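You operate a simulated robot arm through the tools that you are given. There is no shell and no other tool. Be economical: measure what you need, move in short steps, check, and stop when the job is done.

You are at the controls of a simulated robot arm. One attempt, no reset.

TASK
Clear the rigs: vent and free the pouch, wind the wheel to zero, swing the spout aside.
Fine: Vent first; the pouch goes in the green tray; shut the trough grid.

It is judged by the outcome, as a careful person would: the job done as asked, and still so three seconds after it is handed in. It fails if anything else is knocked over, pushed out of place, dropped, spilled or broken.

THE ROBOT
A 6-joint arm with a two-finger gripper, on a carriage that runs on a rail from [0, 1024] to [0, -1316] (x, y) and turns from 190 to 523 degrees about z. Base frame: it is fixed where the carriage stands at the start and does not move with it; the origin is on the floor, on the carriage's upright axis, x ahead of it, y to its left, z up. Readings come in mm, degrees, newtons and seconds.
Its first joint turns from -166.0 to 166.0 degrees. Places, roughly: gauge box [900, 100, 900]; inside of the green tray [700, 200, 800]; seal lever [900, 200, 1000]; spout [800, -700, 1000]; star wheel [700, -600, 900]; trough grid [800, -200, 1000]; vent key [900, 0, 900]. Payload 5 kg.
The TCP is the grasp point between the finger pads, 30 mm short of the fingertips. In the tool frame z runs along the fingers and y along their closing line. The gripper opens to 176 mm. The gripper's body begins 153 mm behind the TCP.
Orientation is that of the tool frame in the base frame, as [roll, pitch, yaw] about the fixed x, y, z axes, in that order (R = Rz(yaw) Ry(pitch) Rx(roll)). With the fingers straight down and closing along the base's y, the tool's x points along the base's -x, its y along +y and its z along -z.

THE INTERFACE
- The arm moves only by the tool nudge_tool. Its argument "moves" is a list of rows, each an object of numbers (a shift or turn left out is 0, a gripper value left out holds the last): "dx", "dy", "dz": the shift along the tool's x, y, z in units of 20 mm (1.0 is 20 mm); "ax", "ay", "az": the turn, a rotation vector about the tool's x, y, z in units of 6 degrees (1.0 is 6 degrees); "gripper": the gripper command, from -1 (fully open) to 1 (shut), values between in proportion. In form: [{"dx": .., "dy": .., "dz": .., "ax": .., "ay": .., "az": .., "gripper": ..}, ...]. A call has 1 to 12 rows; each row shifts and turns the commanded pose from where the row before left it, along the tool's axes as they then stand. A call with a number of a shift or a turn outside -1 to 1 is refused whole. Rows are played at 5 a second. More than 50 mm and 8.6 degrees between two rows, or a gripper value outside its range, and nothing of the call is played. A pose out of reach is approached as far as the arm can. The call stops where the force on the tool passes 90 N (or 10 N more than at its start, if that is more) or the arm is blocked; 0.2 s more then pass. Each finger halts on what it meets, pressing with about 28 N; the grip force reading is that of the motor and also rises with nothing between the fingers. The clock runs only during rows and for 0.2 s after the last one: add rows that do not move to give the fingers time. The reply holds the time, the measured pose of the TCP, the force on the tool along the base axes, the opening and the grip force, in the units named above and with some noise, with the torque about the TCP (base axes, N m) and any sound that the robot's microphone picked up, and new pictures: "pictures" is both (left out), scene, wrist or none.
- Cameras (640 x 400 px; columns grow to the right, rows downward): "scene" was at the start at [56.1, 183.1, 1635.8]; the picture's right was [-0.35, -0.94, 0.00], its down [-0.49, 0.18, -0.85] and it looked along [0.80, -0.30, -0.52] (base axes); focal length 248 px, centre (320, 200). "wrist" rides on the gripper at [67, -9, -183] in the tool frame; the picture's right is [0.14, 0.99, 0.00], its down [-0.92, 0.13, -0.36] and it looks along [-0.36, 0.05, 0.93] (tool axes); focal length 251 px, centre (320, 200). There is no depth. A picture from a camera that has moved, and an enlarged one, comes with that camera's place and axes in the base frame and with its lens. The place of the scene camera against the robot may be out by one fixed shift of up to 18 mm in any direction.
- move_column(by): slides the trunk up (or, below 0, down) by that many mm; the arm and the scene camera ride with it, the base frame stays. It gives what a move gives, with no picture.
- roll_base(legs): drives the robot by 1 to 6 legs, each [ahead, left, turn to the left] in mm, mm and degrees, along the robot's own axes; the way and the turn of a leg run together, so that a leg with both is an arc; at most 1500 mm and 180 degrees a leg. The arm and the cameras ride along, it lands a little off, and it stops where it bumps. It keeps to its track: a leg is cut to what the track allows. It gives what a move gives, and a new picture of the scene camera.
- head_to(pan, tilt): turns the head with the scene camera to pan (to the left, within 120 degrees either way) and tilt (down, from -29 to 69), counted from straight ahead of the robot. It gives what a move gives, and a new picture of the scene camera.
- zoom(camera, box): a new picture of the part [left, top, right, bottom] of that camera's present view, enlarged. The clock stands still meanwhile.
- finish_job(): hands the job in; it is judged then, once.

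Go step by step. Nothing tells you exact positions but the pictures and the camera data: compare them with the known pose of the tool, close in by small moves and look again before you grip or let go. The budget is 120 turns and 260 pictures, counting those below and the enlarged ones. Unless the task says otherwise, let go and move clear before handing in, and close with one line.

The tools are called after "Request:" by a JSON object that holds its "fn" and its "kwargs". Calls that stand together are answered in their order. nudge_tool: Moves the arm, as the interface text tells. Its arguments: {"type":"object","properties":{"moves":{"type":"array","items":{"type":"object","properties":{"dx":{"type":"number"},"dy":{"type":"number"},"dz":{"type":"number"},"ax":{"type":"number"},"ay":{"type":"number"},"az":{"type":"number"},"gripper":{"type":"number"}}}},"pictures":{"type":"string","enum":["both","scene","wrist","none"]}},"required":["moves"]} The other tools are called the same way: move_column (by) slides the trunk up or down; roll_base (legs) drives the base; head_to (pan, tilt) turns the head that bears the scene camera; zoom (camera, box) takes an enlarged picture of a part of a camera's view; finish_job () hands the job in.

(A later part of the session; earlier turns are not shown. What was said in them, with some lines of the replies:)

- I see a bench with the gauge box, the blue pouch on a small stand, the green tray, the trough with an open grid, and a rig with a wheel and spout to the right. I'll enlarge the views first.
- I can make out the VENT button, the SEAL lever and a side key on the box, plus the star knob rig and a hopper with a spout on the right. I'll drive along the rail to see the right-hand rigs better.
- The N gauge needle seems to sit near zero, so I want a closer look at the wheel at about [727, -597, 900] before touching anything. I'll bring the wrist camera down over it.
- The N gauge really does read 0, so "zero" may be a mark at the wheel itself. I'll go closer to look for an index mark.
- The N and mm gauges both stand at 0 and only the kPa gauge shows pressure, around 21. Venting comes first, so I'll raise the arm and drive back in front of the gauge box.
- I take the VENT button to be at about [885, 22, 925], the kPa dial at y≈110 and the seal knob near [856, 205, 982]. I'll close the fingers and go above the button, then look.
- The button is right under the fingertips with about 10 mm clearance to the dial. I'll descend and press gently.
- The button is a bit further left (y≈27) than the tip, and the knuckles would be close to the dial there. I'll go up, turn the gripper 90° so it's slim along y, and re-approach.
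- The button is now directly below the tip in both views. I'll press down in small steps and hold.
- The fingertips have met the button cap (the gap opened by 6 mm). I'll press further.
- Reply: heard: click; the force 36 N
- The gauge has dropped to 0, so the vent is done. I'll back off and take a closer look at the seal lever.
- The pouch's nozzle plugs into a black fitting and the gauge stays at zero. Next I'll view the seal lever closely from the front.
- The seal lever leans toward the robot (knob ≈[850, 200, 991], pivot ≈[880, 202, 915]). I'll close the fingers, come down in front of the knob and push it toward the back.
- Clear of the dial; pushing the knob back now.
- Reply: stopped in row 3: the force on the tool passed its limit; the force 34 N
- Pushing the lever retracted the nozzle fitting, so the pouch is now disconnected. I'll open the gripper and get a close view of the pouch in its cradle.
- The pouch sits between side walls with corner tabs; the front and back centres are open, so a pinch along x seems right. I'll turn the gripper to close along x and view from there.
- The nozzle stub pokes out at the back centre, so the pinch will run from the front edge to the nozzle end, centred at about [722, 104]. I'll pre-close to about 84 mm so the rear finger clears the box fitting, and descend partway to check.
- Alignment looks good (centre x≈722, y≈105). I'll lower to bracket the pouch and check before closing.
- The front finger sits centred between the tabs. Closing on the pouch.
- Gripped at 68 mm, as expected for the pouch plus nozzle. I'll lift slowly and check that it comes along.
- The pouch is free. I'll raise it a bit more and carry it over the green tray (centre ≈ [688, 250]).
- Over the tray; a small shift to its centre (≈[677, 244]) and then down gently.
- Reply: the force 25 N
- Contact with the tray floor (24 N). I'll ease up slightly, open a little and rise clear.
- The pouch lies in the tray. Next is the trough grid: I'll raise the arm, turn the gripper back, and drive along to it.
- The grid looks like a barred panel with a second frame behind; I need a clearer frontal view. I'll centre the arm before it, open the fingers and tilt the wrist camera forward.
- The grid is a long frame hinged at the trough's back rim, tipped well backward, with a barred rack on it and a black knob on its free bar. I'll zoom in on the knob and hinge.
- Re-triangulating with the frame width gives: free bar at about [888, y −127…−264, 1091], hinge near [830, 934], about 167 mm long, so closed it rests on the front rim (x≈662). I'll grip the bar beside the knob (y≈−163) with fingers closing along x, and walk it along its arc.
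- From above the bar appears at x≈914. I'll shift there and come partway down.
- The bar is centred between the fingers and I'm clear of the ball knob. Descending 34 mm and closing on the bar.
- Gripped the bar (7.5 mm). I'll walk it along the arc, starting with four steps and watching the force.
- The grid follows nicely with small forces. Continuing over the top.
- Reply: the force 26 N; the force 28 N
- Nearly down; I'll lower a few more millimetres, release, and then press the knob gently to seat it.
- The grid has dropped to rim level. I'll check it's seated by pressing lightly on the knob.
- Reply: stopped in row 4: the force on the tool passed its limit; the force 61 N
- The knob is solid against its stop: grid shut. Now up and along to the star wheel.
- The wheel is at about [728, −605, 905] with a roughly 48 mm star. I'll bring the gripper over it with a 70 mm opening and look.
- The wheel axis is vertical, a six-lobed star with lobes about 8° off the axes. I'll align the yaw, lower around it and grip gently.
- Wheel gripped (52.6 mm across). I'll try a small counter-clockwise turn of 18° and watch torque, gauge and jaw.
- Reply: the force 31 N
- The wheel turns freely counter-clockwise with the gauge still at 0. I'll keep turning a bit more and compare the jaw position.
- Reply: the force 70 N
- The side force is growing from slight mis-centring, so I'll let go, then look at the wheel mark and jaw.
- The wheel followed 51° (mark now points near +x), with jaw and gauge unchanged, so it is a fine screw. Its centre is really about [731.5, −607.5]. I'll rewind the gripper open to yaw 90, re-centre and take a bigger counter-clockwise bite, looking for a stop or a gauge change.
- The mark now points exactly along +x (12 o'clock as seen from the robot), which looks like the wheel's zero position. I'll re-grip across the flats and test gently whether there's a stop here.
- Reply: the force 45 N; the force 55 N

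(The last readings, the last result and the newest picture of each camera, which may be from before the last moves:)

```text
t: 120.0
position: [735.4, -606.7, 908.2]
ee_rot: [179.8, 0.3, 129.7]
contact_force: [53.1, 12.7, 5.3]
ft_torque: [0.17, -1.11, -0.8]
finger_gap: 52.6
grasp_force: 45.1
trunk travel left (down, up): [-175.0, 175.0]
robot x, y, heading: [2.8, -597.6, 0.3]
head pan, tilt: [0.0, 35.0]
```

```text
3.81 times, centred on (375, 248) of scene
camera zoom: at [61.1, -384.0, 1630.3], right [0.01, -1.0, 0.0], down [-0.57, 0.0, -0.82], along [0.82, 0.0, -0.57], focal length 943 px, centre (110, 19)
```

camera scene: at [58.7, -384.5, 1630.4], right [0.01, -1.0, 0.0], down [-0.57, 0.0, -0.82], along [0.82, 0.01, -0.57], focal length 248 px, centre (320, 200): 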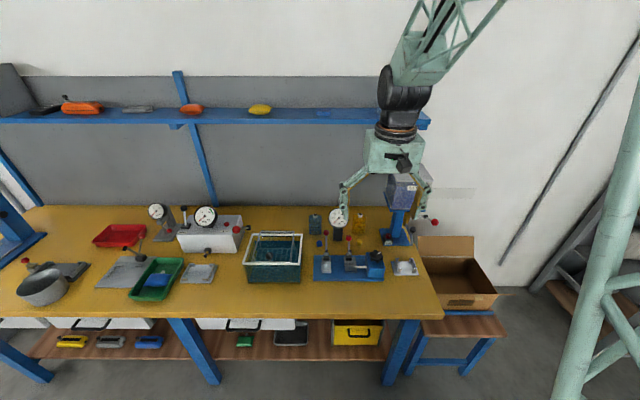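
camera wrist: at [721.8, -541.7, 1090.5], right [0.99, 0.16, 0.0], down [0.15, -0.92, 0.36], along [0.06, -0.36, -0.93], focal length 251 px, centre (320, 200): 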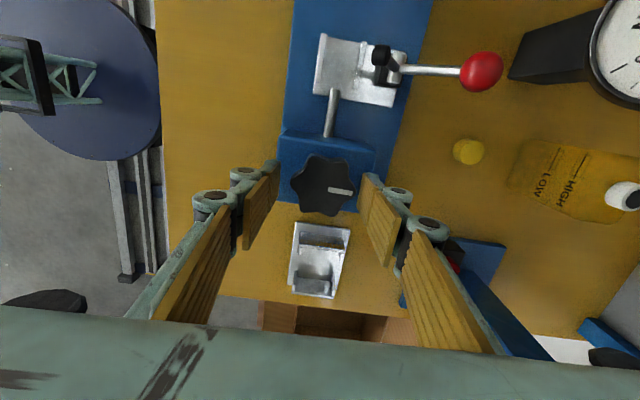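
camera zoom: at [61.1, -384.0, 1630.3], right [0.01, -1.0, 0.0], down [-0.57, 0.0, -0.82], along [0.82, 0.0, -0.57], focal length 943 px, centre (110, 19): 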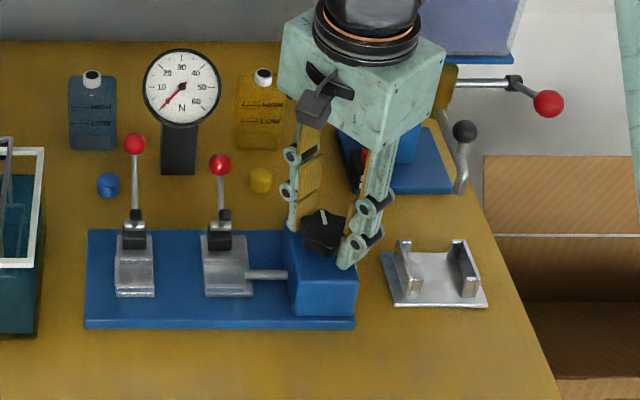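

Request:
{"fn": "nudge_tool", "kwargs": {"moves": [{"dx": -0.09, "dy": 0.185}, {}, {}], "pictures": "none"}}

Request:
{"fn": "nudge_tool", "kwargs": {"moves": [{"az": -0.5}, {"az": -0.5}, {}], "pictures": "none"}}

Request:
{"fn": "zoom", "kwargs": {"camera": "wrist", "box": [250, 130, 390, 240]}}

```text
t: 120.8
position: [735.5, -606.7, 909.1]
ee_rot: [-180.0, 0.1, 129.6]
contact_force: [36.4, -3.4, 14.0]
ft_torque: [-0.2, -0.85, -0.23]
finger_gap: 52.7
grasp_force: 45.2
trunk travel left (down, up): [-175.0, 175.0]
robot x, y, heading: [-1.0, -599.3, 0.2]
head pan, tilt: [0.0, 35.0]
```

```text
t: 121.6
position: [734.3, -603.6, 907.3]
ee_rot: [-179.8, 0.0, 135.7]
contact_force: [25.3, 8.0, 12.7]
ft_torque: [0.37, -0.32, -0.71]
finger_gap: 52.6
grasp_force: 45.4
trunk travel left (down, up): [-175.0, 175.0]
robot x, y, heading: [-0.4, -597.9, 0.5]
head pan, tilt: [0.0, 35.0]
```

```text
3.64 times, centred on (320, 185) of wrist
camera zoom: at [679.9, -564.4, 1090.2], right [0.59, 0.81, 0.0], down [0.75, -0.55, 0.36], along [0.29, -0.22, -0.93], focal length 914 px, centre (320, 254)
```

zoom: 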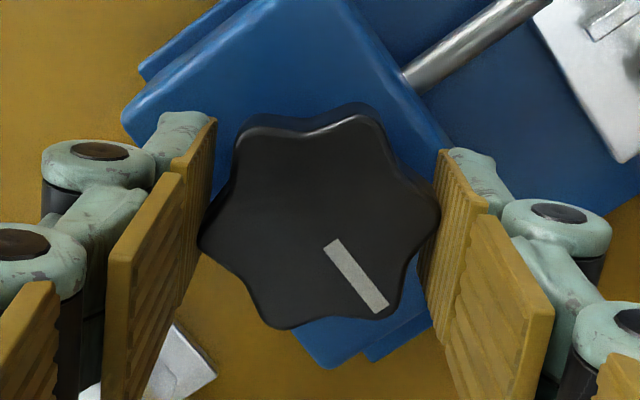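

The gripper turned 6° further but the mark stayed put: the wheel is on its stop, mark at 12 o'clock, gauge 0. I'll release and rise.

Request:
{"fn": "nudge_tool", "kwargs": {"moves": [{"gripper": 0.45}, {"gripper": 0.2}, {}, {"dz": -1}, {"dz": -1}, {"dz": -1}, {"dz": -1}, {"dz": -1}, {"az": -1}, {"az": -1}, {"az": -1}, {"az": -1}], "pictures": "wrist"}}

Request:
{"fn": "zoom", "kwargs": {"camera": "scene", "box": [330, 195, 430, 300]}}

Request:
{"fn": "zoom", "kwargs": {"camera": "scene", "box": [380, 180, 450, 260]}}

```text
t: 124.2
position: [733.9, -604.7, 1009.1]
ee_rot: [-179.8, 0.0, 160.0]
contact_force: [0.5, -0.1, -0.3]
ft_torque: [-0.02, -0.02, 0.01]
finger_gap: 70.4
grasp_force: 0.0
trunk travel left (down, up): [-175.0, 175.0]
robot x, y, heading: [-0.5, -600.2, 0.5]
head pan, tilt: [0.0, 35.0]
camera wrist: at [668.2, -590.6, 1190.2], right [0.21, 0.98, 0.0], down [0.91, -0.2, 0.36], along [0.35, -0.08, -0.93], focal length 251 px, centre (320, 200)
```

wrist: 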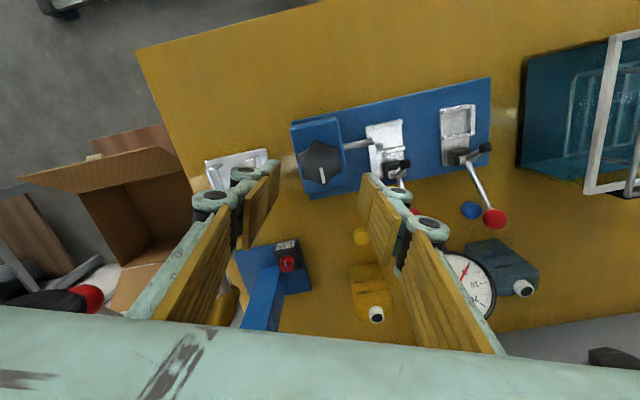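

```text
3.81 times, centred on (380, 248) of scene
camera zoom: at [58.6, -384.5, 1630.5], right [0.01, -1.0, 0.0], down [-0.57, 0.0, -0.82], along [0.82, 0.01, -0.57], focal length 943 px, centre (91, 19)
```

zoom: 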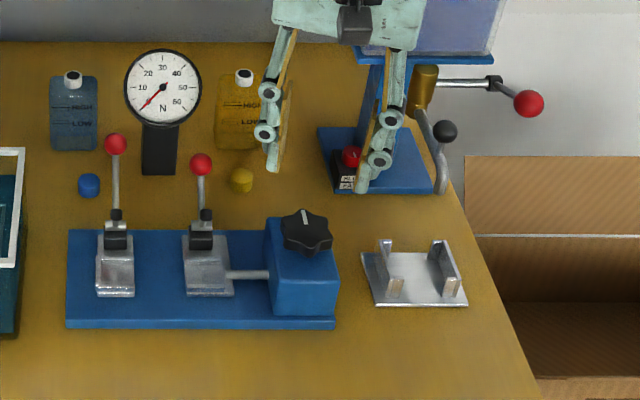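

```text
5.00 times, centred on (415, 220) of scene
camera zoom: at [58.6, -384.5, 1630.5], right [0.01, -1.0, 0.0], down [-0.57, 0.0, -0.82], along [0.82, 0.01, -0.57], focal length 1238 px, centre (-155, 100)
```

zoom: 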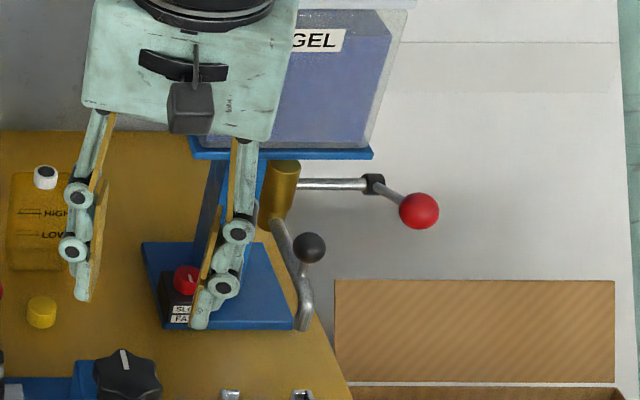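

The wheel mark is at 12 o'clock and the gauge at 0. Now for the spout: I'll raise the arm and get a clear wrist view of it.

Request:
{"fn": "nudge_tool", "kwargs": {"moves": [{"dz": -1, "az": -1, "gripper": -1}, {"dz": -1, "az": -1}, {"dz": -1, "az": -1}, {"dz": -1, "az": -0.33}, {"dz": -1, "dx": 1, "dy": -1}, {"dx": 1, "dy": -1}, {"dy": -1}, {"dy": -1}, {"dy": -0.5}], "pictures": "wrist"}}

Request:
{"fn": "zoom", "kwargs": {"camera": "wrist", "box": [200, 120, 400, 300]}}

Request:
{"fn": "zoom", "kwargs": {"camera": "scene", "box": [380, 170, 470, 290]}}

```text
t: 126.2
position: [695.1, -692.4, 1108.7]
ee_rot: [-179.9, 0.0, 179.7]
contact_force: [0.1, 0.3, 0.5]
ft_torque: [0.01, -0.01, 0.01]
finger_gap: 176.1
grasp_force: 0.1
trunk travel left (down, up): [-175.0, 175.0]
robot x, y, heading: [-1.7, -600.4, 0.2]
head pan, tilt: [0.0, 35.0]
camera wrist: at [628.7, -702.8, 1291.3], right [-0.13, 0.99, 0.0], down [0.92, 0.13, 0.36], along [0.36, 0.05, -0.93], focal length 251 px, centre (320, 200)
```

wrist: 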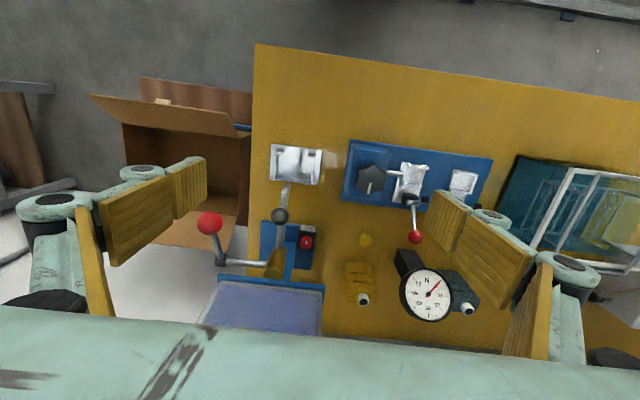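

```text
2.22 times, centred on (300, 210) of wrist
camera zoom: at [628.7, -702.8, 1291.3], right [-0.13, 0.99, 0.0], down [0.92, 0.13, 0.36], along [0.36, 0.05, -0.93], focal length 559 px, centre (364, 178)
```

zoom: 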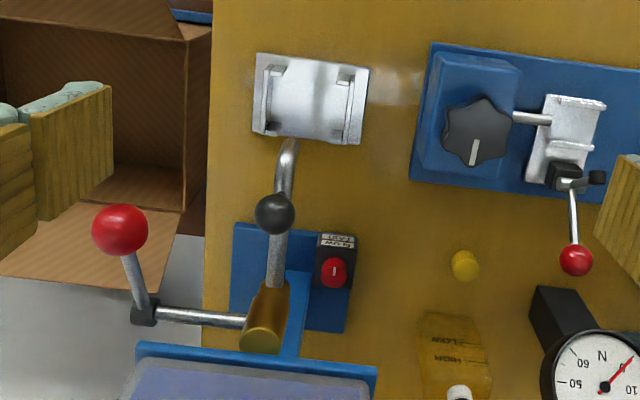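

```text
3.33 times, centred on (425, 230) of scene
camera zoom: at [58.5, -384.6, 1630.5], right [0.01, -1.0, 0.0], down [-0.57, 0.0, -0.82], along [0.82, 0.01, -0.57], focal length 825 px, centre (-30, 100)
```

zoom: 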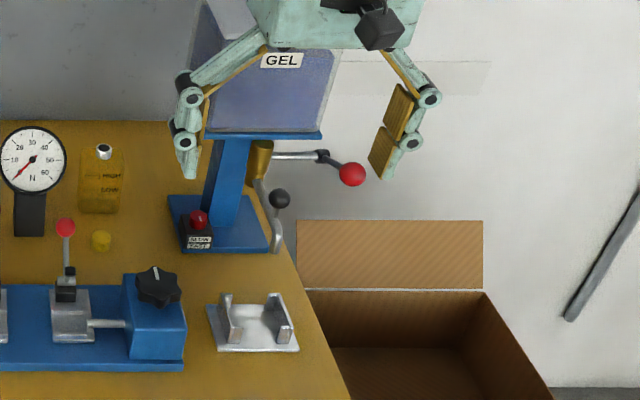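

The spout tube ends right over the cradle, pivoting on the brass body at about [851, −735]; its black knob is at about [767, −733, 1004]. The red valve lever is on the −y side, so I'll swing the spout toward +y by gripping the black knob with the gripper turned 45° to clear the valve lever.

Request:
{"fn": "nudge_tool", "kwargs": {"moves": [{"dz": -1, "gripper": 0.43}, {"az": 1}, {"az": 1}, {"az": 1}, {"az": 1}, {"az": 1}, {"az": 1}, {"az": 1}, {"az": 0.5}, {}], "pictures": "none"}}

Request:
{"fn": "nudge_tool", "kwargs": {"moves": [{"dx": -1, "dy": 0.25}, {"dx": -1, "dy": 0.25}, {"dx": -1, "dy": 0.2}, {"dx": -0.9, "dy": 0.3}, {}], "pictures": "both"}}

Request:
{"fn": "zoom", "kwargs": {"camera": "wrist", "box": [240, 100, 400, 240]}}

Request:
{"fn": "zoom", "kwargs": {"camera": "scene", "box": [380, 150, 480, 260]}}

```text
t: 128.4
position: [694.7, -695.6, 1128.1]
ee_rot: [-179.9, 0.1, 134.7]
contact_force: [-0.4, 0.1, -0.3]
ft_torque: [-0.03, -0.01, 0.05]
finger_gap: 50.2
grasp_force: 0.0
trunk travel left (down, up): [-175.0, 175.0]
robot x, y, heading: [-1.6, -599.3, 0.5]
head pan, tilt: [0.0, 35.0]
```

```text
t: 129.6
position: [763.0, -737.1, 1127.5]
ee_rot: [-179.9, 0.0, 134.6]
contact_force: [-0.5, -0.5, -0.5]
ft_torque: [0.03, 0.06, 0.0]
finger_gap: 50.4
grasp_force: 0.1
trunk travel left (down, up): [-175.0, 175.0]
robot x, y, heading: [-0.1, -599.2, 0.5]
head pan, tilt: [0.0, 35.0]
camera scene: at [59.3, -384.6, 1630.5], right [0.01, -1.0, 0.0], down [-0.57, 0.0, -0.82], along [0.82, 0.01, -0.57], focal length 248 px, centre (320, 200)
camera wrist: at [709.6, -695.3, 1310.2], right [0.61, 0.8, 0.0], down [0.74, -0.56, 0.36], along [0.29, -0.22, -0.93], focal length 251 px, centre (320, 200)
```

scene: 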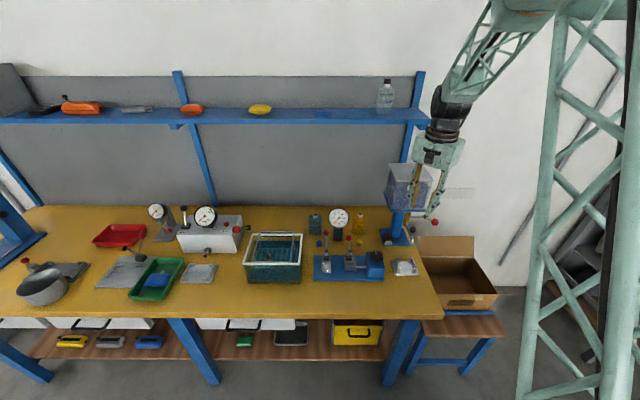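
wrist: 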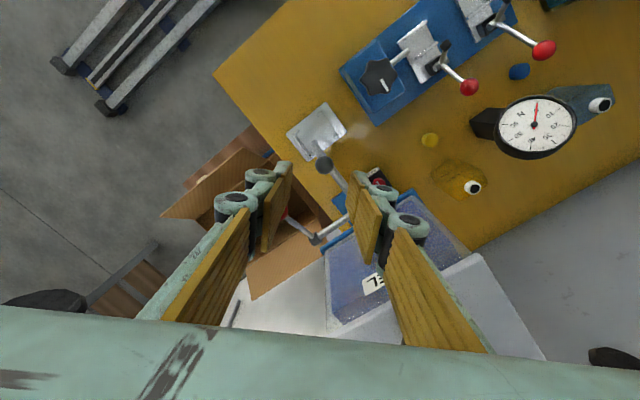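

```text
2.86 times, centred on (320, 170) of wrist
camera zoom: at [709.6, -695.3, 1310.2], right [0.61, 0.8, 0.0], down [0.74, -0.56, 0.36], along [0.29, -0.22, -0.93], focal length 718 px, centre (320, 286)
```

zoom: 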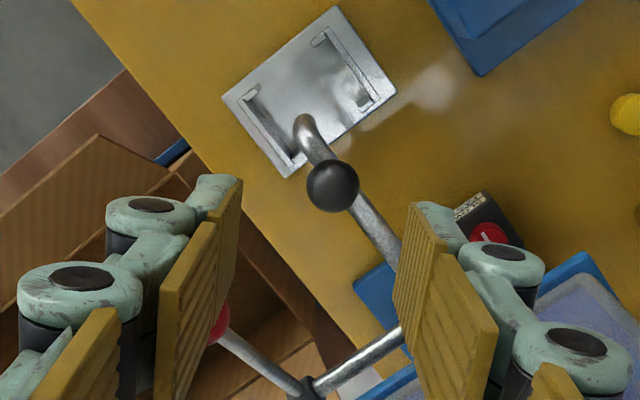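

```text
3.64 times, centred on (430, 205) of scene
camera zoom: at [59.3, -384.6, 1630.5], right [0.01, -1.0, 0.0], down [-0.57, 0.0, -0.82], along [0.82, 0.01, -0.57], focal length 900 px, centre (-80, 182)
```

zoom: 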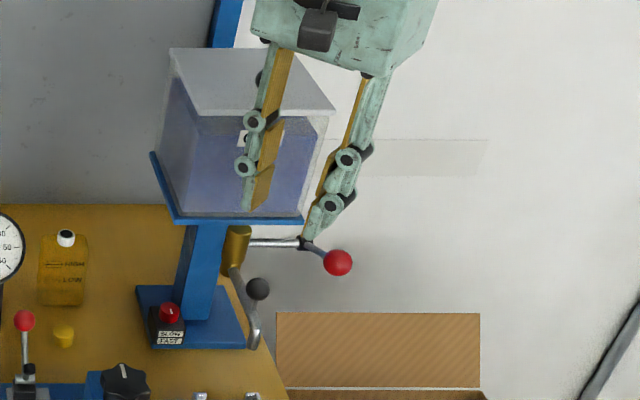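

Knob confirmed at about [770, −734]. I'll centre on it and descend most of the way.

Request:
{"fn": "nudge_tool", "kwargs": {"moves": [{"dx": -0.17, "dy": 0.32}, {"dz": 1}, {"dz": 1}, {"dz": 1}, {"dz": 1}, {}], "pictures": "wrist"}}

Request:
{"fn": "zoom", "kwargs": {"camera": "wrist", "box": [240, 80, 400, 220]}}

Request:
{"fn": "zoom", "kwargs": {"camera": "scene", "box": [380, 170, 460, 260]}}

```text
t: 131.0
position: [771.5, -733.3, 1048.2]
ee_rot: [-179.9, 0.0, 134.8]
contact_force: [-0.3, 0.7, -1.5]
ft_torque: [0.04, 0.09, 0.01]
finger_gap: 50.3
grasp_force: 0.0
trunk travel left (down, up): [-175.0, 175.0]
robot x, y, heading: [-1.6, -600.7, 0.2]
head pan, tilt: [0.0, 35.0]
camera wrist: at [717.7, -692.2, 1230.3], right [0.61, 0.8, 0.0], down [0.74, -0.56, 0.36], along [0.29, -0.22, -0.93], focal length 251 px, centre (320, 200)
```

wrist: 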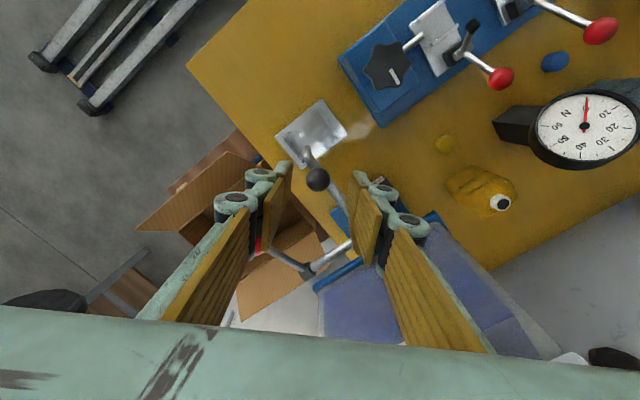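

```text
2.86 times, centred on (320, 150) of wrist
camera zoom: at [717.7, -692.2, 1230.3], right [0.61, 0.8, 0.0], down [0.74, -0.56, 0.36], along [0.29, -0.22, -0.93], focal length 718 px, centre (320, 343)
```

zoom: 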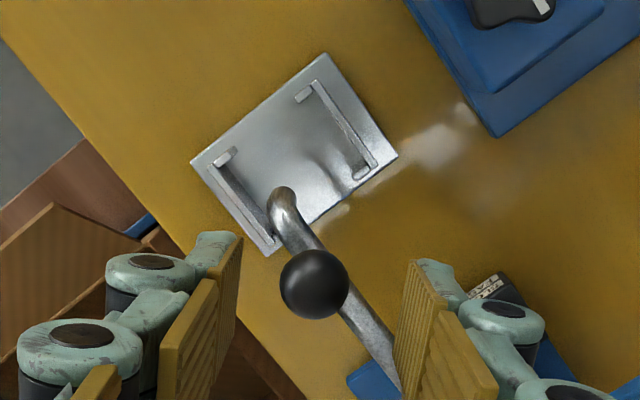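

```text
4.44 times, centred on (420, 215) of scene
camera zoom: at [59.2, -384.6, 1630.5], right [0.01, -1.0, 0.0], down [-0.57, 0.0, -0.82], along [0.82, 0.01, -0.57], focal length 1100 px, centre (-124, 133)
```

zoom: 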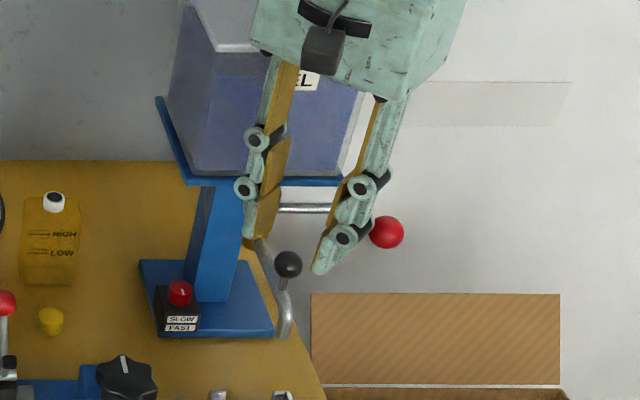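

Request:
{"fn": "nudge_tool", "kwargs": {"moves": [{"dz": 0.7}, {"dz": 0.6}, {"dz": 0.4}, {"dz": 0.3}, {}], "pictures": "none"}}

Request:
{"fn": "zoom", "kwargs": {"camera": "scene", "box": [390, 190, 450, 260]}}

Request:
{"fn": "zoom", "kwargs": {"camera": "wrist", "box": [240, 100, 400, 240]}}

```text
t: 132.2
position: [768.9, -734.0, 1007.7]
ee_rot: [-179.9, 0.0, 134.9]
contact_force: [0.2, 0.4, 0.0]
ft_torque: [0.01, 0.02, 0.0]
finger_gap: 50.3
grasp_force: 0.1
trunk travel left (down, up): [-175.0, 175.0]
robot x, y, heading: [-1.7, -600.9, 0.4]
head pan, tilt: [0.0, 35.0]
```

```text
5.71 times, centred on (420, 225) of scene
camera zoom: at [58.9, -384.6, 1630.5], right [0.01, -1.0, 0.0], down [-0.57, 0.0, -0.82], along [0.82, 0.01, -0.57], focal length 1414 px, centre (-251, 57)
```

zoom: 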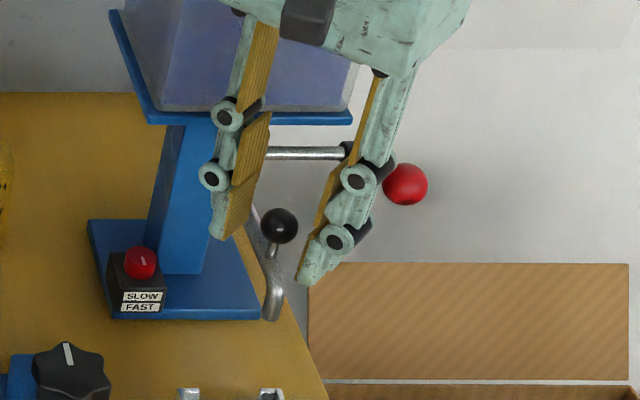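

```text
2.86 times, centred on (320, 170) of wrist
camera zoom: at [716.3, -692.5, 1190.6], right [0.61, 0.8, 0.0], down [0.74, -0.56, 0.36], along [0.29, -0.22, -0.93], focal length 718 px, centre (320, 286)
```

zoom: 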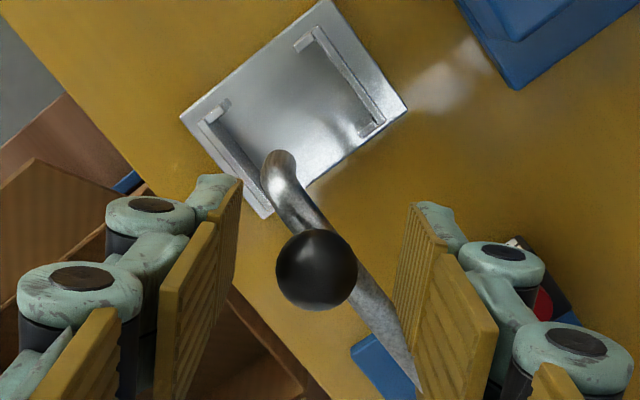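

The knob is between the pads; closing and testing a small swing toward +y.

Request:
{"fn": "nudge_tool", "kwargs": {"moves": [{"gripper": 0.7}, {"gripper": 1}, {}, {}], "pictures": "none"}}

Request:
{"fn": "zoom", "kwargs": {"camera": "scene", "box": [390, 190, 450, 260]}}

```text
t: 133.2
position: [768.9, -732.8, 1007.7]
ee_rot: [-179.9, -0.1, 134.8]
contact_force: [-1.0, 0.0, -3.2]
ft_torque: [-0.03, -0.02, -0.02]
finger_gap: 22.2
grasp_force: 44.4
trunk travel left (down, up): [-175.0, 175.0]
robot x, y, heading: [0.9, -603.2, 0.3]
head pan, tilt: [0.0, 35.0]
```

```text
5.71 times, centred on (420, 225) of scene
camera zoom: at [58.8, -384.6, 1630.4], right [0.01, -1.0, 0.0], down [-0.57, 0.0, -0.82], along [0.82, 0.01, -0.57], focal length 1414 px, centre (-251, 57)
```

zoom: 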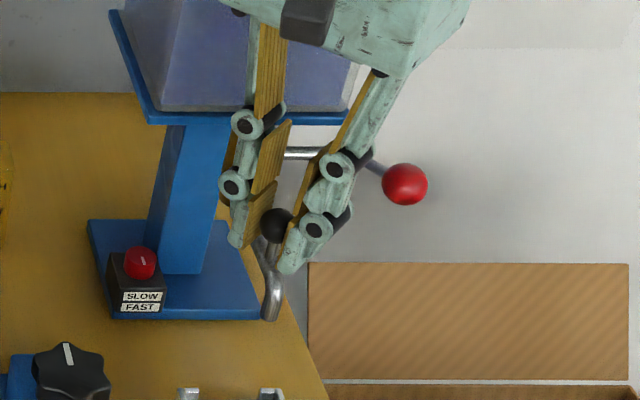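

Request:
{"fn": "nudge_tool", "kwargs": {"moves": [{"dx": 0.186, "dy": 0.213}, {"dx": 0.186, "dy": 0.213}, {"dx": 0.155, "dy": 0.234}, {"dx": 0.155, "dy": 0.234}, {}], "pictures": "none"}}

Request:
{"fn": "zoom", "kwargs": {"camera": "scene", "box": [390, 190, 450, 260]}}

```text
t: 134.4
position: [773.9, -711.6, 1009.0]
ee_rot: [-179.8, 0.1, 134.8]
contact_force: [-7.3, 0.5, -0.9]
ft_torque: [-0.03, 0.03, -0.21]
finger_gap: 21.9
grasp_force: 45.0
trunk travel left (down, up): [-175.0, 175.0]
robot x, y, heading: [-1.3, -598.7, 0.4]
head pan, tilt: [0.0, 35.0]
```

```text
5.71 times, centred on (420, 225) of scene
camera zoom: at [58.3, -384.5, 1630.4], right [0.01, -1.0, 0.0], down [-0.57, 0.0, -0.82], along [0.82, 0.01, -0.57], focal length 1414 px, centre (-251, 57)
```

zoom: 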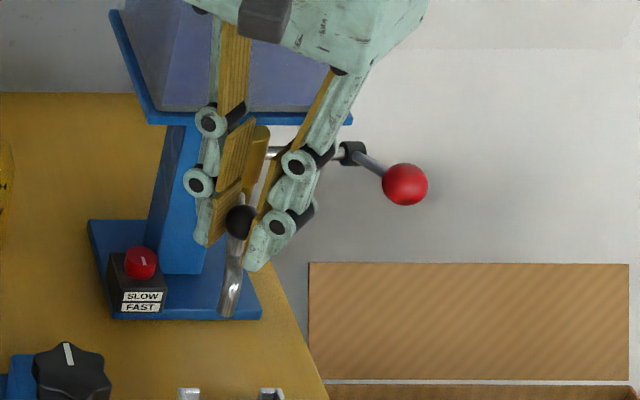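

It swings freely. Continuing to about 55° and checking clearance to the tank.

Request:
{"fn": "nudge_tool", "kwargs": {"moves": [{"dx": 0.242, "dy": 0.516}, {"dx": 0.164, "dy": 0.537}, {"dx": 0.087, "dy": 0.558}, {"dx": 0.016, "dy": 0.565}, {"dx": -0.066, "dy": 0.562}, {}], "pictures": "wrist"}}

Request:
{"fn": "zoom", "kwargs": {"camera": "scene", "box": [370, 170, 450, 270]}}

```text
t: 135.8
position: [805.0, -666.9, 1008.2]
ee_rot: [179.9, 0.1, 134.8]
contact_force: [-0.7, -1.5, 5.8]
ft_torque: [-0.05, 0.0, -0.08]
finger_gap: 21.9
grasp_force: 45.4
trunk travel left (down, up): [-175.0, 175.0]
robot x, y, heading: [-0.9, -598.2, 0.6]
head pan, tilt: [0.0, 35.0]
camera wrist: at [751.7, -626.5, 1190.1], right [0.61, 0.8, 0.0], down [0.74, -0.56, 0.36], along [0.29, -0.22, -0.93], focal length 251 px, centre (320, 200)
```

wrist: 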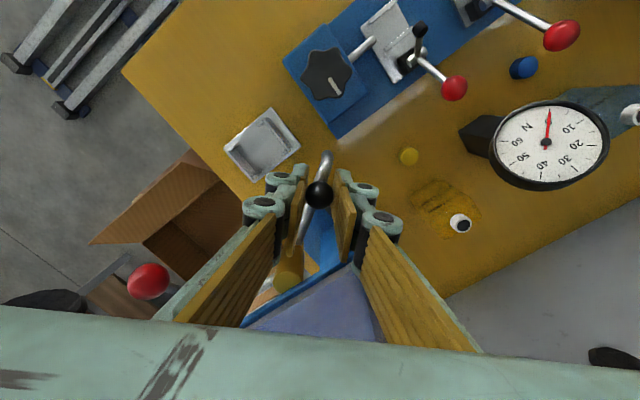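

```text
4.00 times, centred on (410, 220) of scene
camera zoom: at [58.4, -384.6, 1630.5], right [0.01, -1.0, 0.0], down [-0.57, 0.0, -0.82], along [0.82, 0.01, -0.57], focal length 990 px, centre (-40, 120)
```

zoom: 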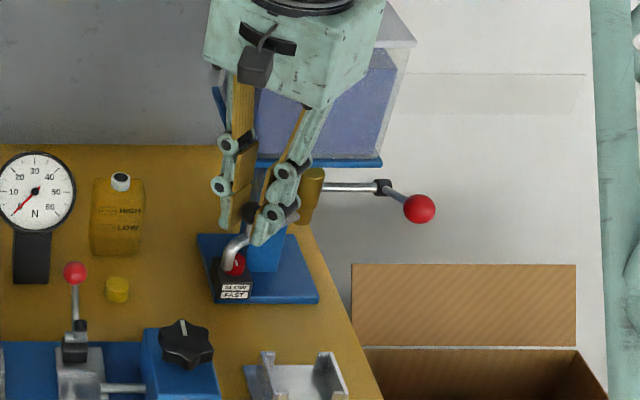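

The spout is clear of the cradle; two more steps to about 72° for a definite "aside".

Request:
{"fn": "nudge_tool", "kwargs": {"moves": [{"dx": -0.147, "dy": 0.545}, {"dx": -0.221, "dy": 0.52}, {}], "pictures": "none"}}

Request:
{"fn": "nudge_tool", "kwargs": {"moves": [{"gripper": 0.7}, {"gripper": 0.5}, {}, {}], "pictures": "none"}}

Request:
{"fn": "nudge_tool", "kwargs": {"moves": [{"dz": -1}, {"dz": -1}, {"dz": -1}, {"dz": -1}, {"dz": -1}, {"dz": -1}], "pictures": "wrist"}}

Request:
{"fn": "zoom", "kwargs": {"camera": "scene", "box": [360, 170, 450, 270]}}

```text
t: 136.4
position: [810.4, -663.2, 1008.6]
ee_rot: [-179.4, -0.5, 134.5]
contact_force: [-49.5, -1.3, 23.6]
ft_torque: [-3.49, -9.56, 0.61]
finger_gap: 22.0
grasp_force: 45.0
trunk travel left (down, up): [-175.0, 175.0]
robot x, y, heading: [-2.4, -597.6, 0.1]
head pan, tilt: [0.0, 35.0]
stopped in row 3: the force on the tool passed its limit (the readings are from after the stop); the commanded pose is now the measured one
```

```text
t: 137.4
position: [810.4, -660.8, 1007.7]
ee_rot: [-179.5, -0.4, 134.6]
contact_force: [-61.8, 0.0, 18.6]
ft_torque: [-0.25, -10.59, -0.26]
finger_gap: 44.1
grasp_force: 0.1
trunk travel left (down, up): [-175.0, 175.0]
robot x, y, heading: [2.3, -595.3, 0.1]
head pan, tilt: [0.0, 35.0]
```

```text
t: 138.8
position: [816.7, -663.0, 1125.2]
ee_rot: [-179.3, -0.6, 134.6]
contact_force: [-0.2, 0.6, 0.8]
ft_torque: [-0.01, -0.02, 0.04]
finger_gap: 44.0
grasp_force: 0.1
trunk travel left (down, up): [-175.0, 175.0]
robot x, y, heading: [0.5, -602.9, 0.1]
head pan, tilt: [0.0, 35.0]
camera wrist: at [765.8, -620.9, 1308.0], right [0.61, 0.79, -0.01], down [0.75, -0.57, 0.35], along [0.27, -0.22, -0.94], focal length 251 px, centre (320, 200)
```

wrist: 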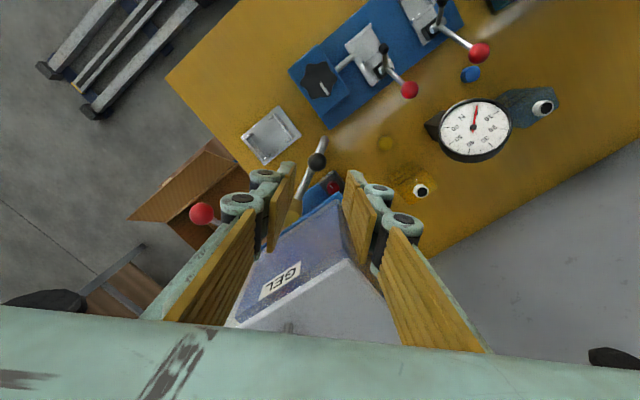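

```text
4.00 times, centred on (405, 220) of scene
camera zoom: at [59.3, -385.0, 1630.5], right [0.0, -1.0, 0.0], down [-0.57, 0.0, -0.82], along [0.82, 0.0, -0.57], focal length 990 px, centre (-20, 120)
```

zoom: 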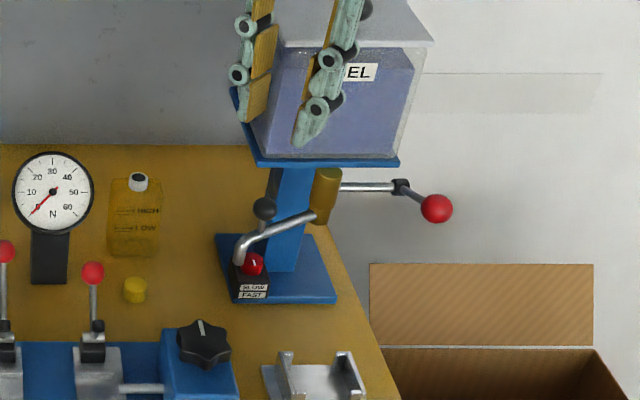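

The gripper body brushed the tank at the last step, so I stopped, let go and rose. I'll back away toward the robot and check the tank and everything else.

Request:
{"fn": "nudge_tool", "kwargs": {"moves": [{"dx": 0.7, "dy": -0.7}, {"dx": 0.7, "dy": -0.7}, {"dx": 0.7, "dy": -0.7}, {"dx": 0.7, "dy": -0.7}, {"dx": 0.7, "dy": -0.7}, {"dx": 0.7, "dy": -0.7}, {"dx": 0.7, "dy": -0.7}, {"dx": 0.7, "dy": -0.7}, {"dx": 0.7, "dy": -0.7}, {"dx": 0.7, "dy": -0.7}], "pictures": "none"}}

Request:
{"fn": "roll_base", "kwargs": {"legs": [[0, 400, 0]]}}

Request:
{"fn": "zoom", "kwargs": {"camera": "scene", "box": [440, 130, 580, 290]}}

Request:
{"fn": "zoom", "kwargs": {"camera": "scene", "box": [180, 190, 380, 320]}}

```text
t: 141.0
position: [619.7, -660.4, 1127.3]
ee_rot: [-179.2, -0.4, 134.6]
contact_force: [-0.4, -0.2, 0.4]
ft_torque: [-0.01, 0.02, -0.02]
finger_gap: 43.8
grasp_force: 0.0
trunk travel left (down, up): [-175.0, 175.0]
robot x, y, heading: [1.6, -601.4, -0.1]
head pan, tilt: [0.0, 35.0]
```

```text
t: 143.5
position: [621.7, -261.0, 1127.9]
ee_rot: [-179.4, -0.5, 134.3]
contact_force: [-0.1, -0.3, -0.4]
ft_torque: [-0.02, 0.02, 0.02]
finger_gap: 44.0
grasp_force: 0.0
trunk travel left (down, up): [-175.0, 175.0]
robot x, y, heading: [-1.6, -196.7, -0.3]
head pan, tilt: [0.0, 35.0]
camera scene: at [60.4, 16.9, 1630.5], right [0.0, -1.0, 0.0], down [-0.57, 0.0, -0.82], along [0.82, 0.0, -0.57], focal length 248 px, centre (320, 200)
```

scene: 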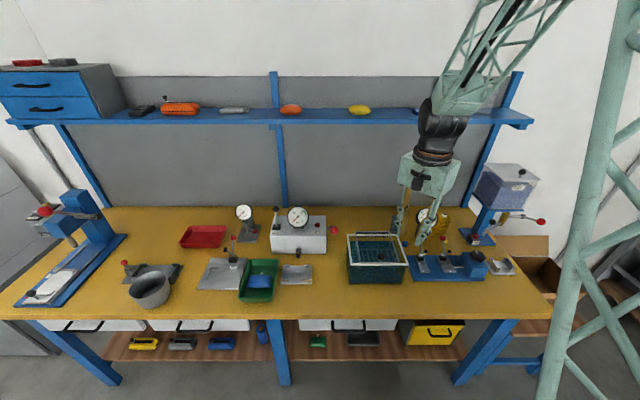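

```text
2.50 times, centred on (510, 210) of scene
camera zoom: at [60.4, 16.9, 1630.5], right [0.0, -1.0, 0.0], down [-0.57, 0.0, -0.82], along [0.82, 0.0, -0.57], focal length 619 px, centre (-155, 175)
```

zoom: 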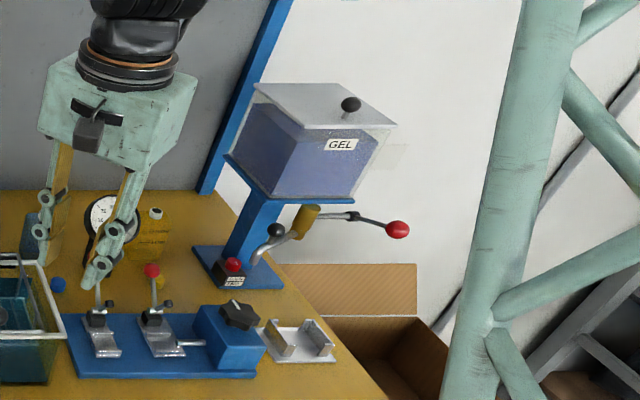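

```text
3.08 times, centred on (280, 255) of scene
camera zoom: at [60.4, 16.9, 1630.5], right [0.0, -1.0, 0.0], down [-0.57, 0.0, -0.82], along [0.82, 0.0, -0.57], focal length 762 px, centre (443, 31)
```

zoom: 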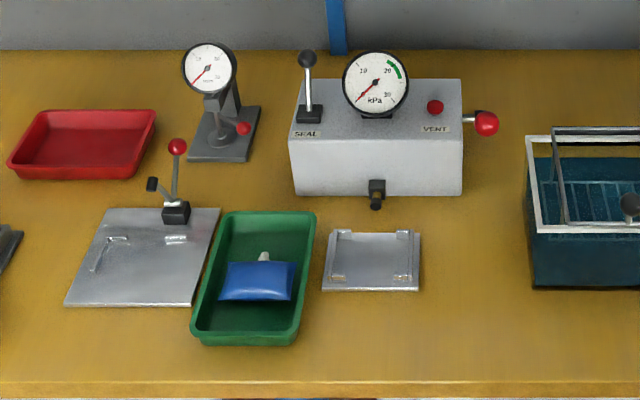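

All looks right: pouch in the tray, gauges at zero, grid shut, tank upright. The spout stands about 60° aside; with the gripper turned slim I'll push it a bit further so it is unmistakably out of the way.

Request:
{"fn": "nudge_tool", "kwargs": {"moves": [{"az": -1, "gripper": 1}, {"az": -1}, {"az": -1}, {"az": -1}, {"az": -1}, {"az": -1}, {"az": -1}, {"az": -0.6}], "pictures": "none"}}

Request:
{"fn": "roll_base", "kwargs": {"legs": [[0, -400, 0]]}}

Request:
{"fn": "nudge_tool", "kwargs": {"moves": [{"dx": -1}, {"dx": -1}, {"dx": -1}, {"dx": -1}, {"dx": -1}, {"dx": -1}, {"dz": 1}, {"dz": 1}, {"dz": 1}, {"dz": 1}], "pictures": "wrist"}}

Request:
{"fn": "zoom", "kwargs": {"camera": "scene", "box": [360, 170, 450, 270]}}

```text
t: 145.3
position: [619.2, -261.2, 1126.7]
ee_rot: [-179.9, -0.8, 179.9]
contact_force: [0.7, 0.2, -0.1]
ft_torque: [0.01, -0.01, 0.02]
finger_gap: 0.1
grasp_force: 28.3
trunk travel left (down, up): [-175.0, 175.0]
robot x, y, heading: [0.5, -200.3, 0.2]
head pan, tilt: [0.0, 35.0]
```

```text
t: 147.9
position: [619.3, -662.7, 1127.8]
ee_rot: [-179.9, -0.8, 179.9]
contact_force: [0.0, 1.2, 0.3]
ft_torque: [0.03, -0.02, 0.01]
finger_gap: 0.0
grasp_force: 28.4
trunk travel left (down, up): [-175.0, 175.0]
robot x, y, heading: [0.5, -598.3, 0.3]
head pan, tilt: [0.0, 35.0]
camera scene: at [59.8, -387.4, 1630.4], right [0.0, -1.0, 0.0], down [-0.57, 0.0, -0.82], along [0.82, 0.0, -0.57], focal length 248 px, centre (320, 200)
```

scene: 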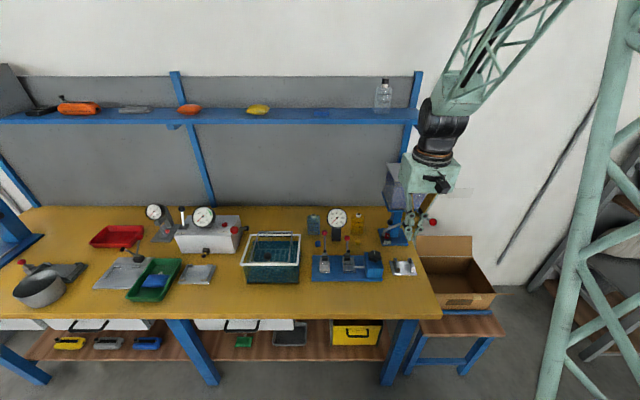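

```text
t: 150.1
position: [736.8, -665.4, 1046.4]
ee_rot: [-179.8, -0.8, 180.0]
contact_force: [-0.3, 0.6, 0.2]
ft_torque: [0.0, -0.05, 0.0]
finger_gap: 0.0
grasp_force: 28.5
trunk travel left (down, up): [-175.0, 175.0]
robot x, y, heading: [-0.2, -601.4, 0.1]
head pan, tilt: [0.0, 35.0]
camera wrist: at [673.4, -673.6, 1228.9], right [-0.14, 0.99, 0.0], down [0.93, 0.13, 0.35], along [0.35, 0.05, -0.94], focal length 251 px, centre (320, 200)
```

wrist: 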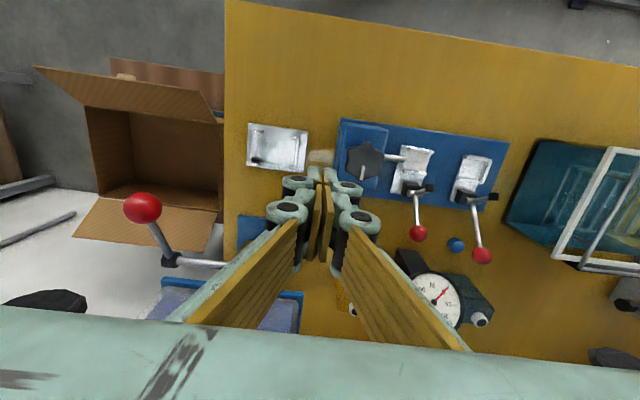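

```text
4.00 times, centred on (405, 220) of scene
camera zoom: at [59.7, -387.4, 1630.4], right [0.0, -1.0, 0.0], down [-0.57, 0.0, -0.82], along [0.82, 0.0, -0.57], focal length 990 px, centre (-20, 120)
```

zoom: 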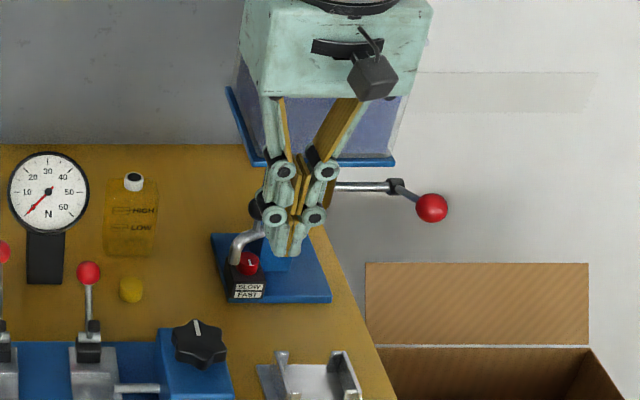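

Request:
{"fn": "nudge_tool", "kwargs": {"moves": [{"dz": 1}, {"dz": 1}, {"dx": -1}, {"dx": -1}, {"dx": -0.5}, {"dx": -0.4}, {"dx": -0.4}, {"dx": -0.4}, {"dx": -0.3}, {}], "pictures": "none"}}

Request:
{"fn": "zoom", "kwargs": {"camera": "scene", "box": [360, 170, 450, 270]}}

```text
t: 152.3
position: [812.6, -664.5, 1006.1]
ee_rot: [-179.9, -1.0, 179.9]
contact_force: [-61.0, 2.3, 2.4]
ft_torque: [-0.35, -9.73, -1.62]
finger_gap: 0.0
grasp_force: 27.9
trunk travel left (down, up): [-175.0, 175.0]
robot x, y, heading: [3.7, -601.4, 0.1]
head pan, tilt: [0.0, 35.0]
```

```text
4.00 times, centred on (405, 220) of scene
camera zoom: at [55.9, -387.3, 1630.6], right [0.0, -1.0, 0.0], down [-0.57, 0.0, -0.82], along [0.82, 0.0, -0.57], focal length 990 px, centre (-20, 120)
```

zoom: 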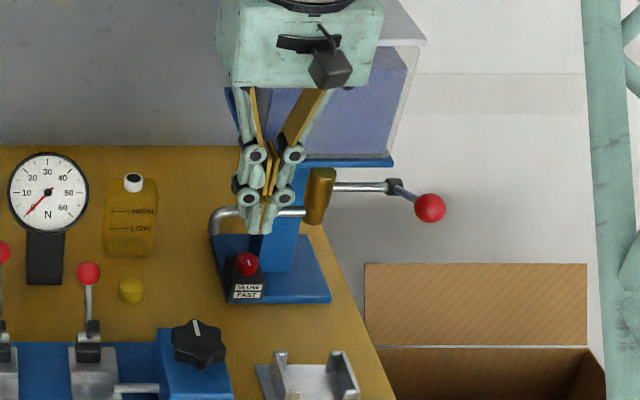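

The spout is now about 85° aside. There's contact force again, so I back straight off and re-check.

Request:
{"fn": "nudge_tool", "kwargs": {"moves": [{"dx": 1}, {"dx": 1}, {"dx": 1}, {"dx": 1}, {"dz": -1}, {"dz": -1}, {"dz": -1}, {"dz": -1}, {"dx": 1}, {"dx": 1}, {"dx": 1}, {"dx": 1}], "pictures": "none"}}

Request:
{"fn": "roll_base", "kwargs": {"legs": [[0, 350, 0]]}}

Request:
{"fn": "zoom", "kwargs": {"camera": "scene", "box": [400, 130, 540, 290]}}

Request:
{"fn": "zoom", "kwargs": {"camera": "scene", "box": [300, 195, 440, 300]}}

```text
t: 154.9
position: [658.2, -663.4, 1087.8]
ee_rot: [-179.9, -0.9, -179.9]
contact_force: [0.1, 0.3, -1.0]
ft_torque: [-0.02, 0.07, -0.01]
finger_gap: 0.0
grasp_force: 28.1
trunk travel left (down, up): [-175.0, 175.0]
robot x, y, heading: [-0.0, -598.7, 0.1]
head pan, tilt: [0.0, 35.0]
```

```text
t: 157.1
position: [659.1, -323.6, 1087.3]
ee_rot: [-179.9, -0.8, 179.8]
contact_force: [0.0, 0.5, -0.4]
ft_torque: [0.02, -0.02, 0.0]
finger_gap: 0.0
grasp_force: 28.0
trunk travel left (down, up): [-175.0, 175.0]
robot x, y, heading: [-1.2, -262.6, -0.0]
head pan, tilt: [0.0, 35.0]
camera scene: at [60.6, -43.9, 1630.5], right [0.0, -1.0, 0.0], down [-0.57, 0.0, -0.82], along [0.82, 0.0, -0.57], focal length 248 px, centre (320, 200)
```

scene: 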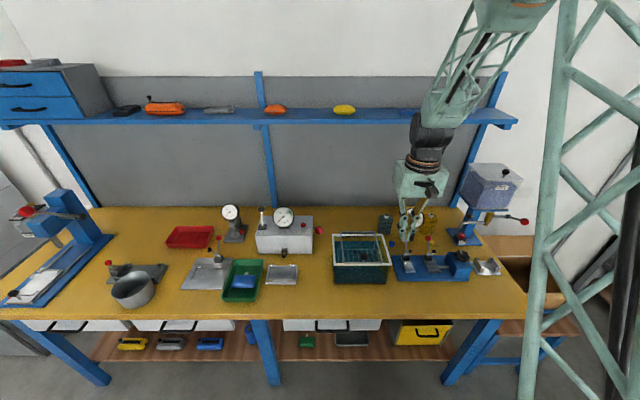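

```text
2.50 times, centred on (470, 210) of scene
camera zoom: at [60.6, -43.9, 1630.5], right [0.0, -1.0, 0.0], down [-0.57, 0.0, -0.82], along [0.82, 0.0, -0.57], focal length 619 px, centre (-55, 175)
```

zoom: 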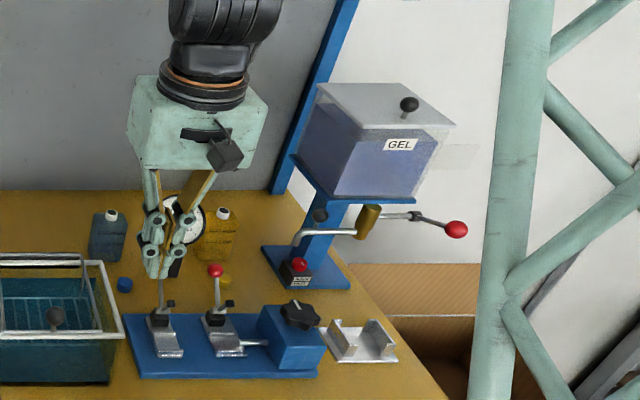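

```text
3.81 times, centred on (370, 248) of scene
camera zoom: at [60.6, -43.9, 1630.5], right [0.0, -1.0, 0.0], down [-0.57, 0.0, -0.82], along [0.82, 0.0, -0.57], focal length 943 px, centre (130, 19)
```

zoom: 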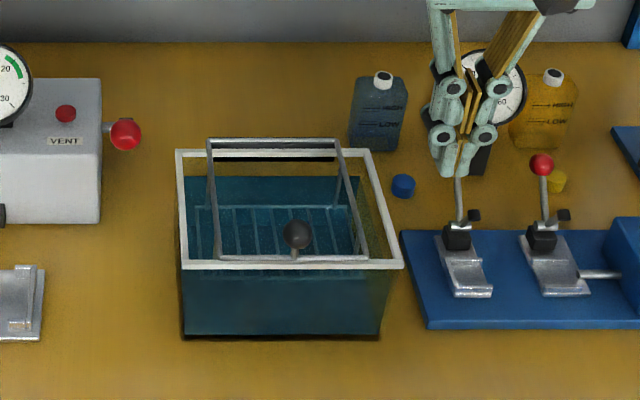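

Everything is in place: the kPa gauge reads 0, the pouch is in the green tray, the grid is shut, the wheel is at its zero stop, and the spout is well aside. The tank and bench are otherwise as they were and the arm is clear, so I'm handing in.

Request:
{"fn": "finish_job", "kwargs": {}}

```text
The job is handed in.
```

The job is handed in: the pouch was vented first and put in the green tray, the trough grid is shut, the wheel is wound back to its end stop, and the spout is swung about 85° aside. The force gauge already read 0 before I turned the wheel, so I took that stop as zero. The gripper pushed against the gel tank twice (about 60 N) while swinging the spout. The tank looked upright and unmoved afterwards.
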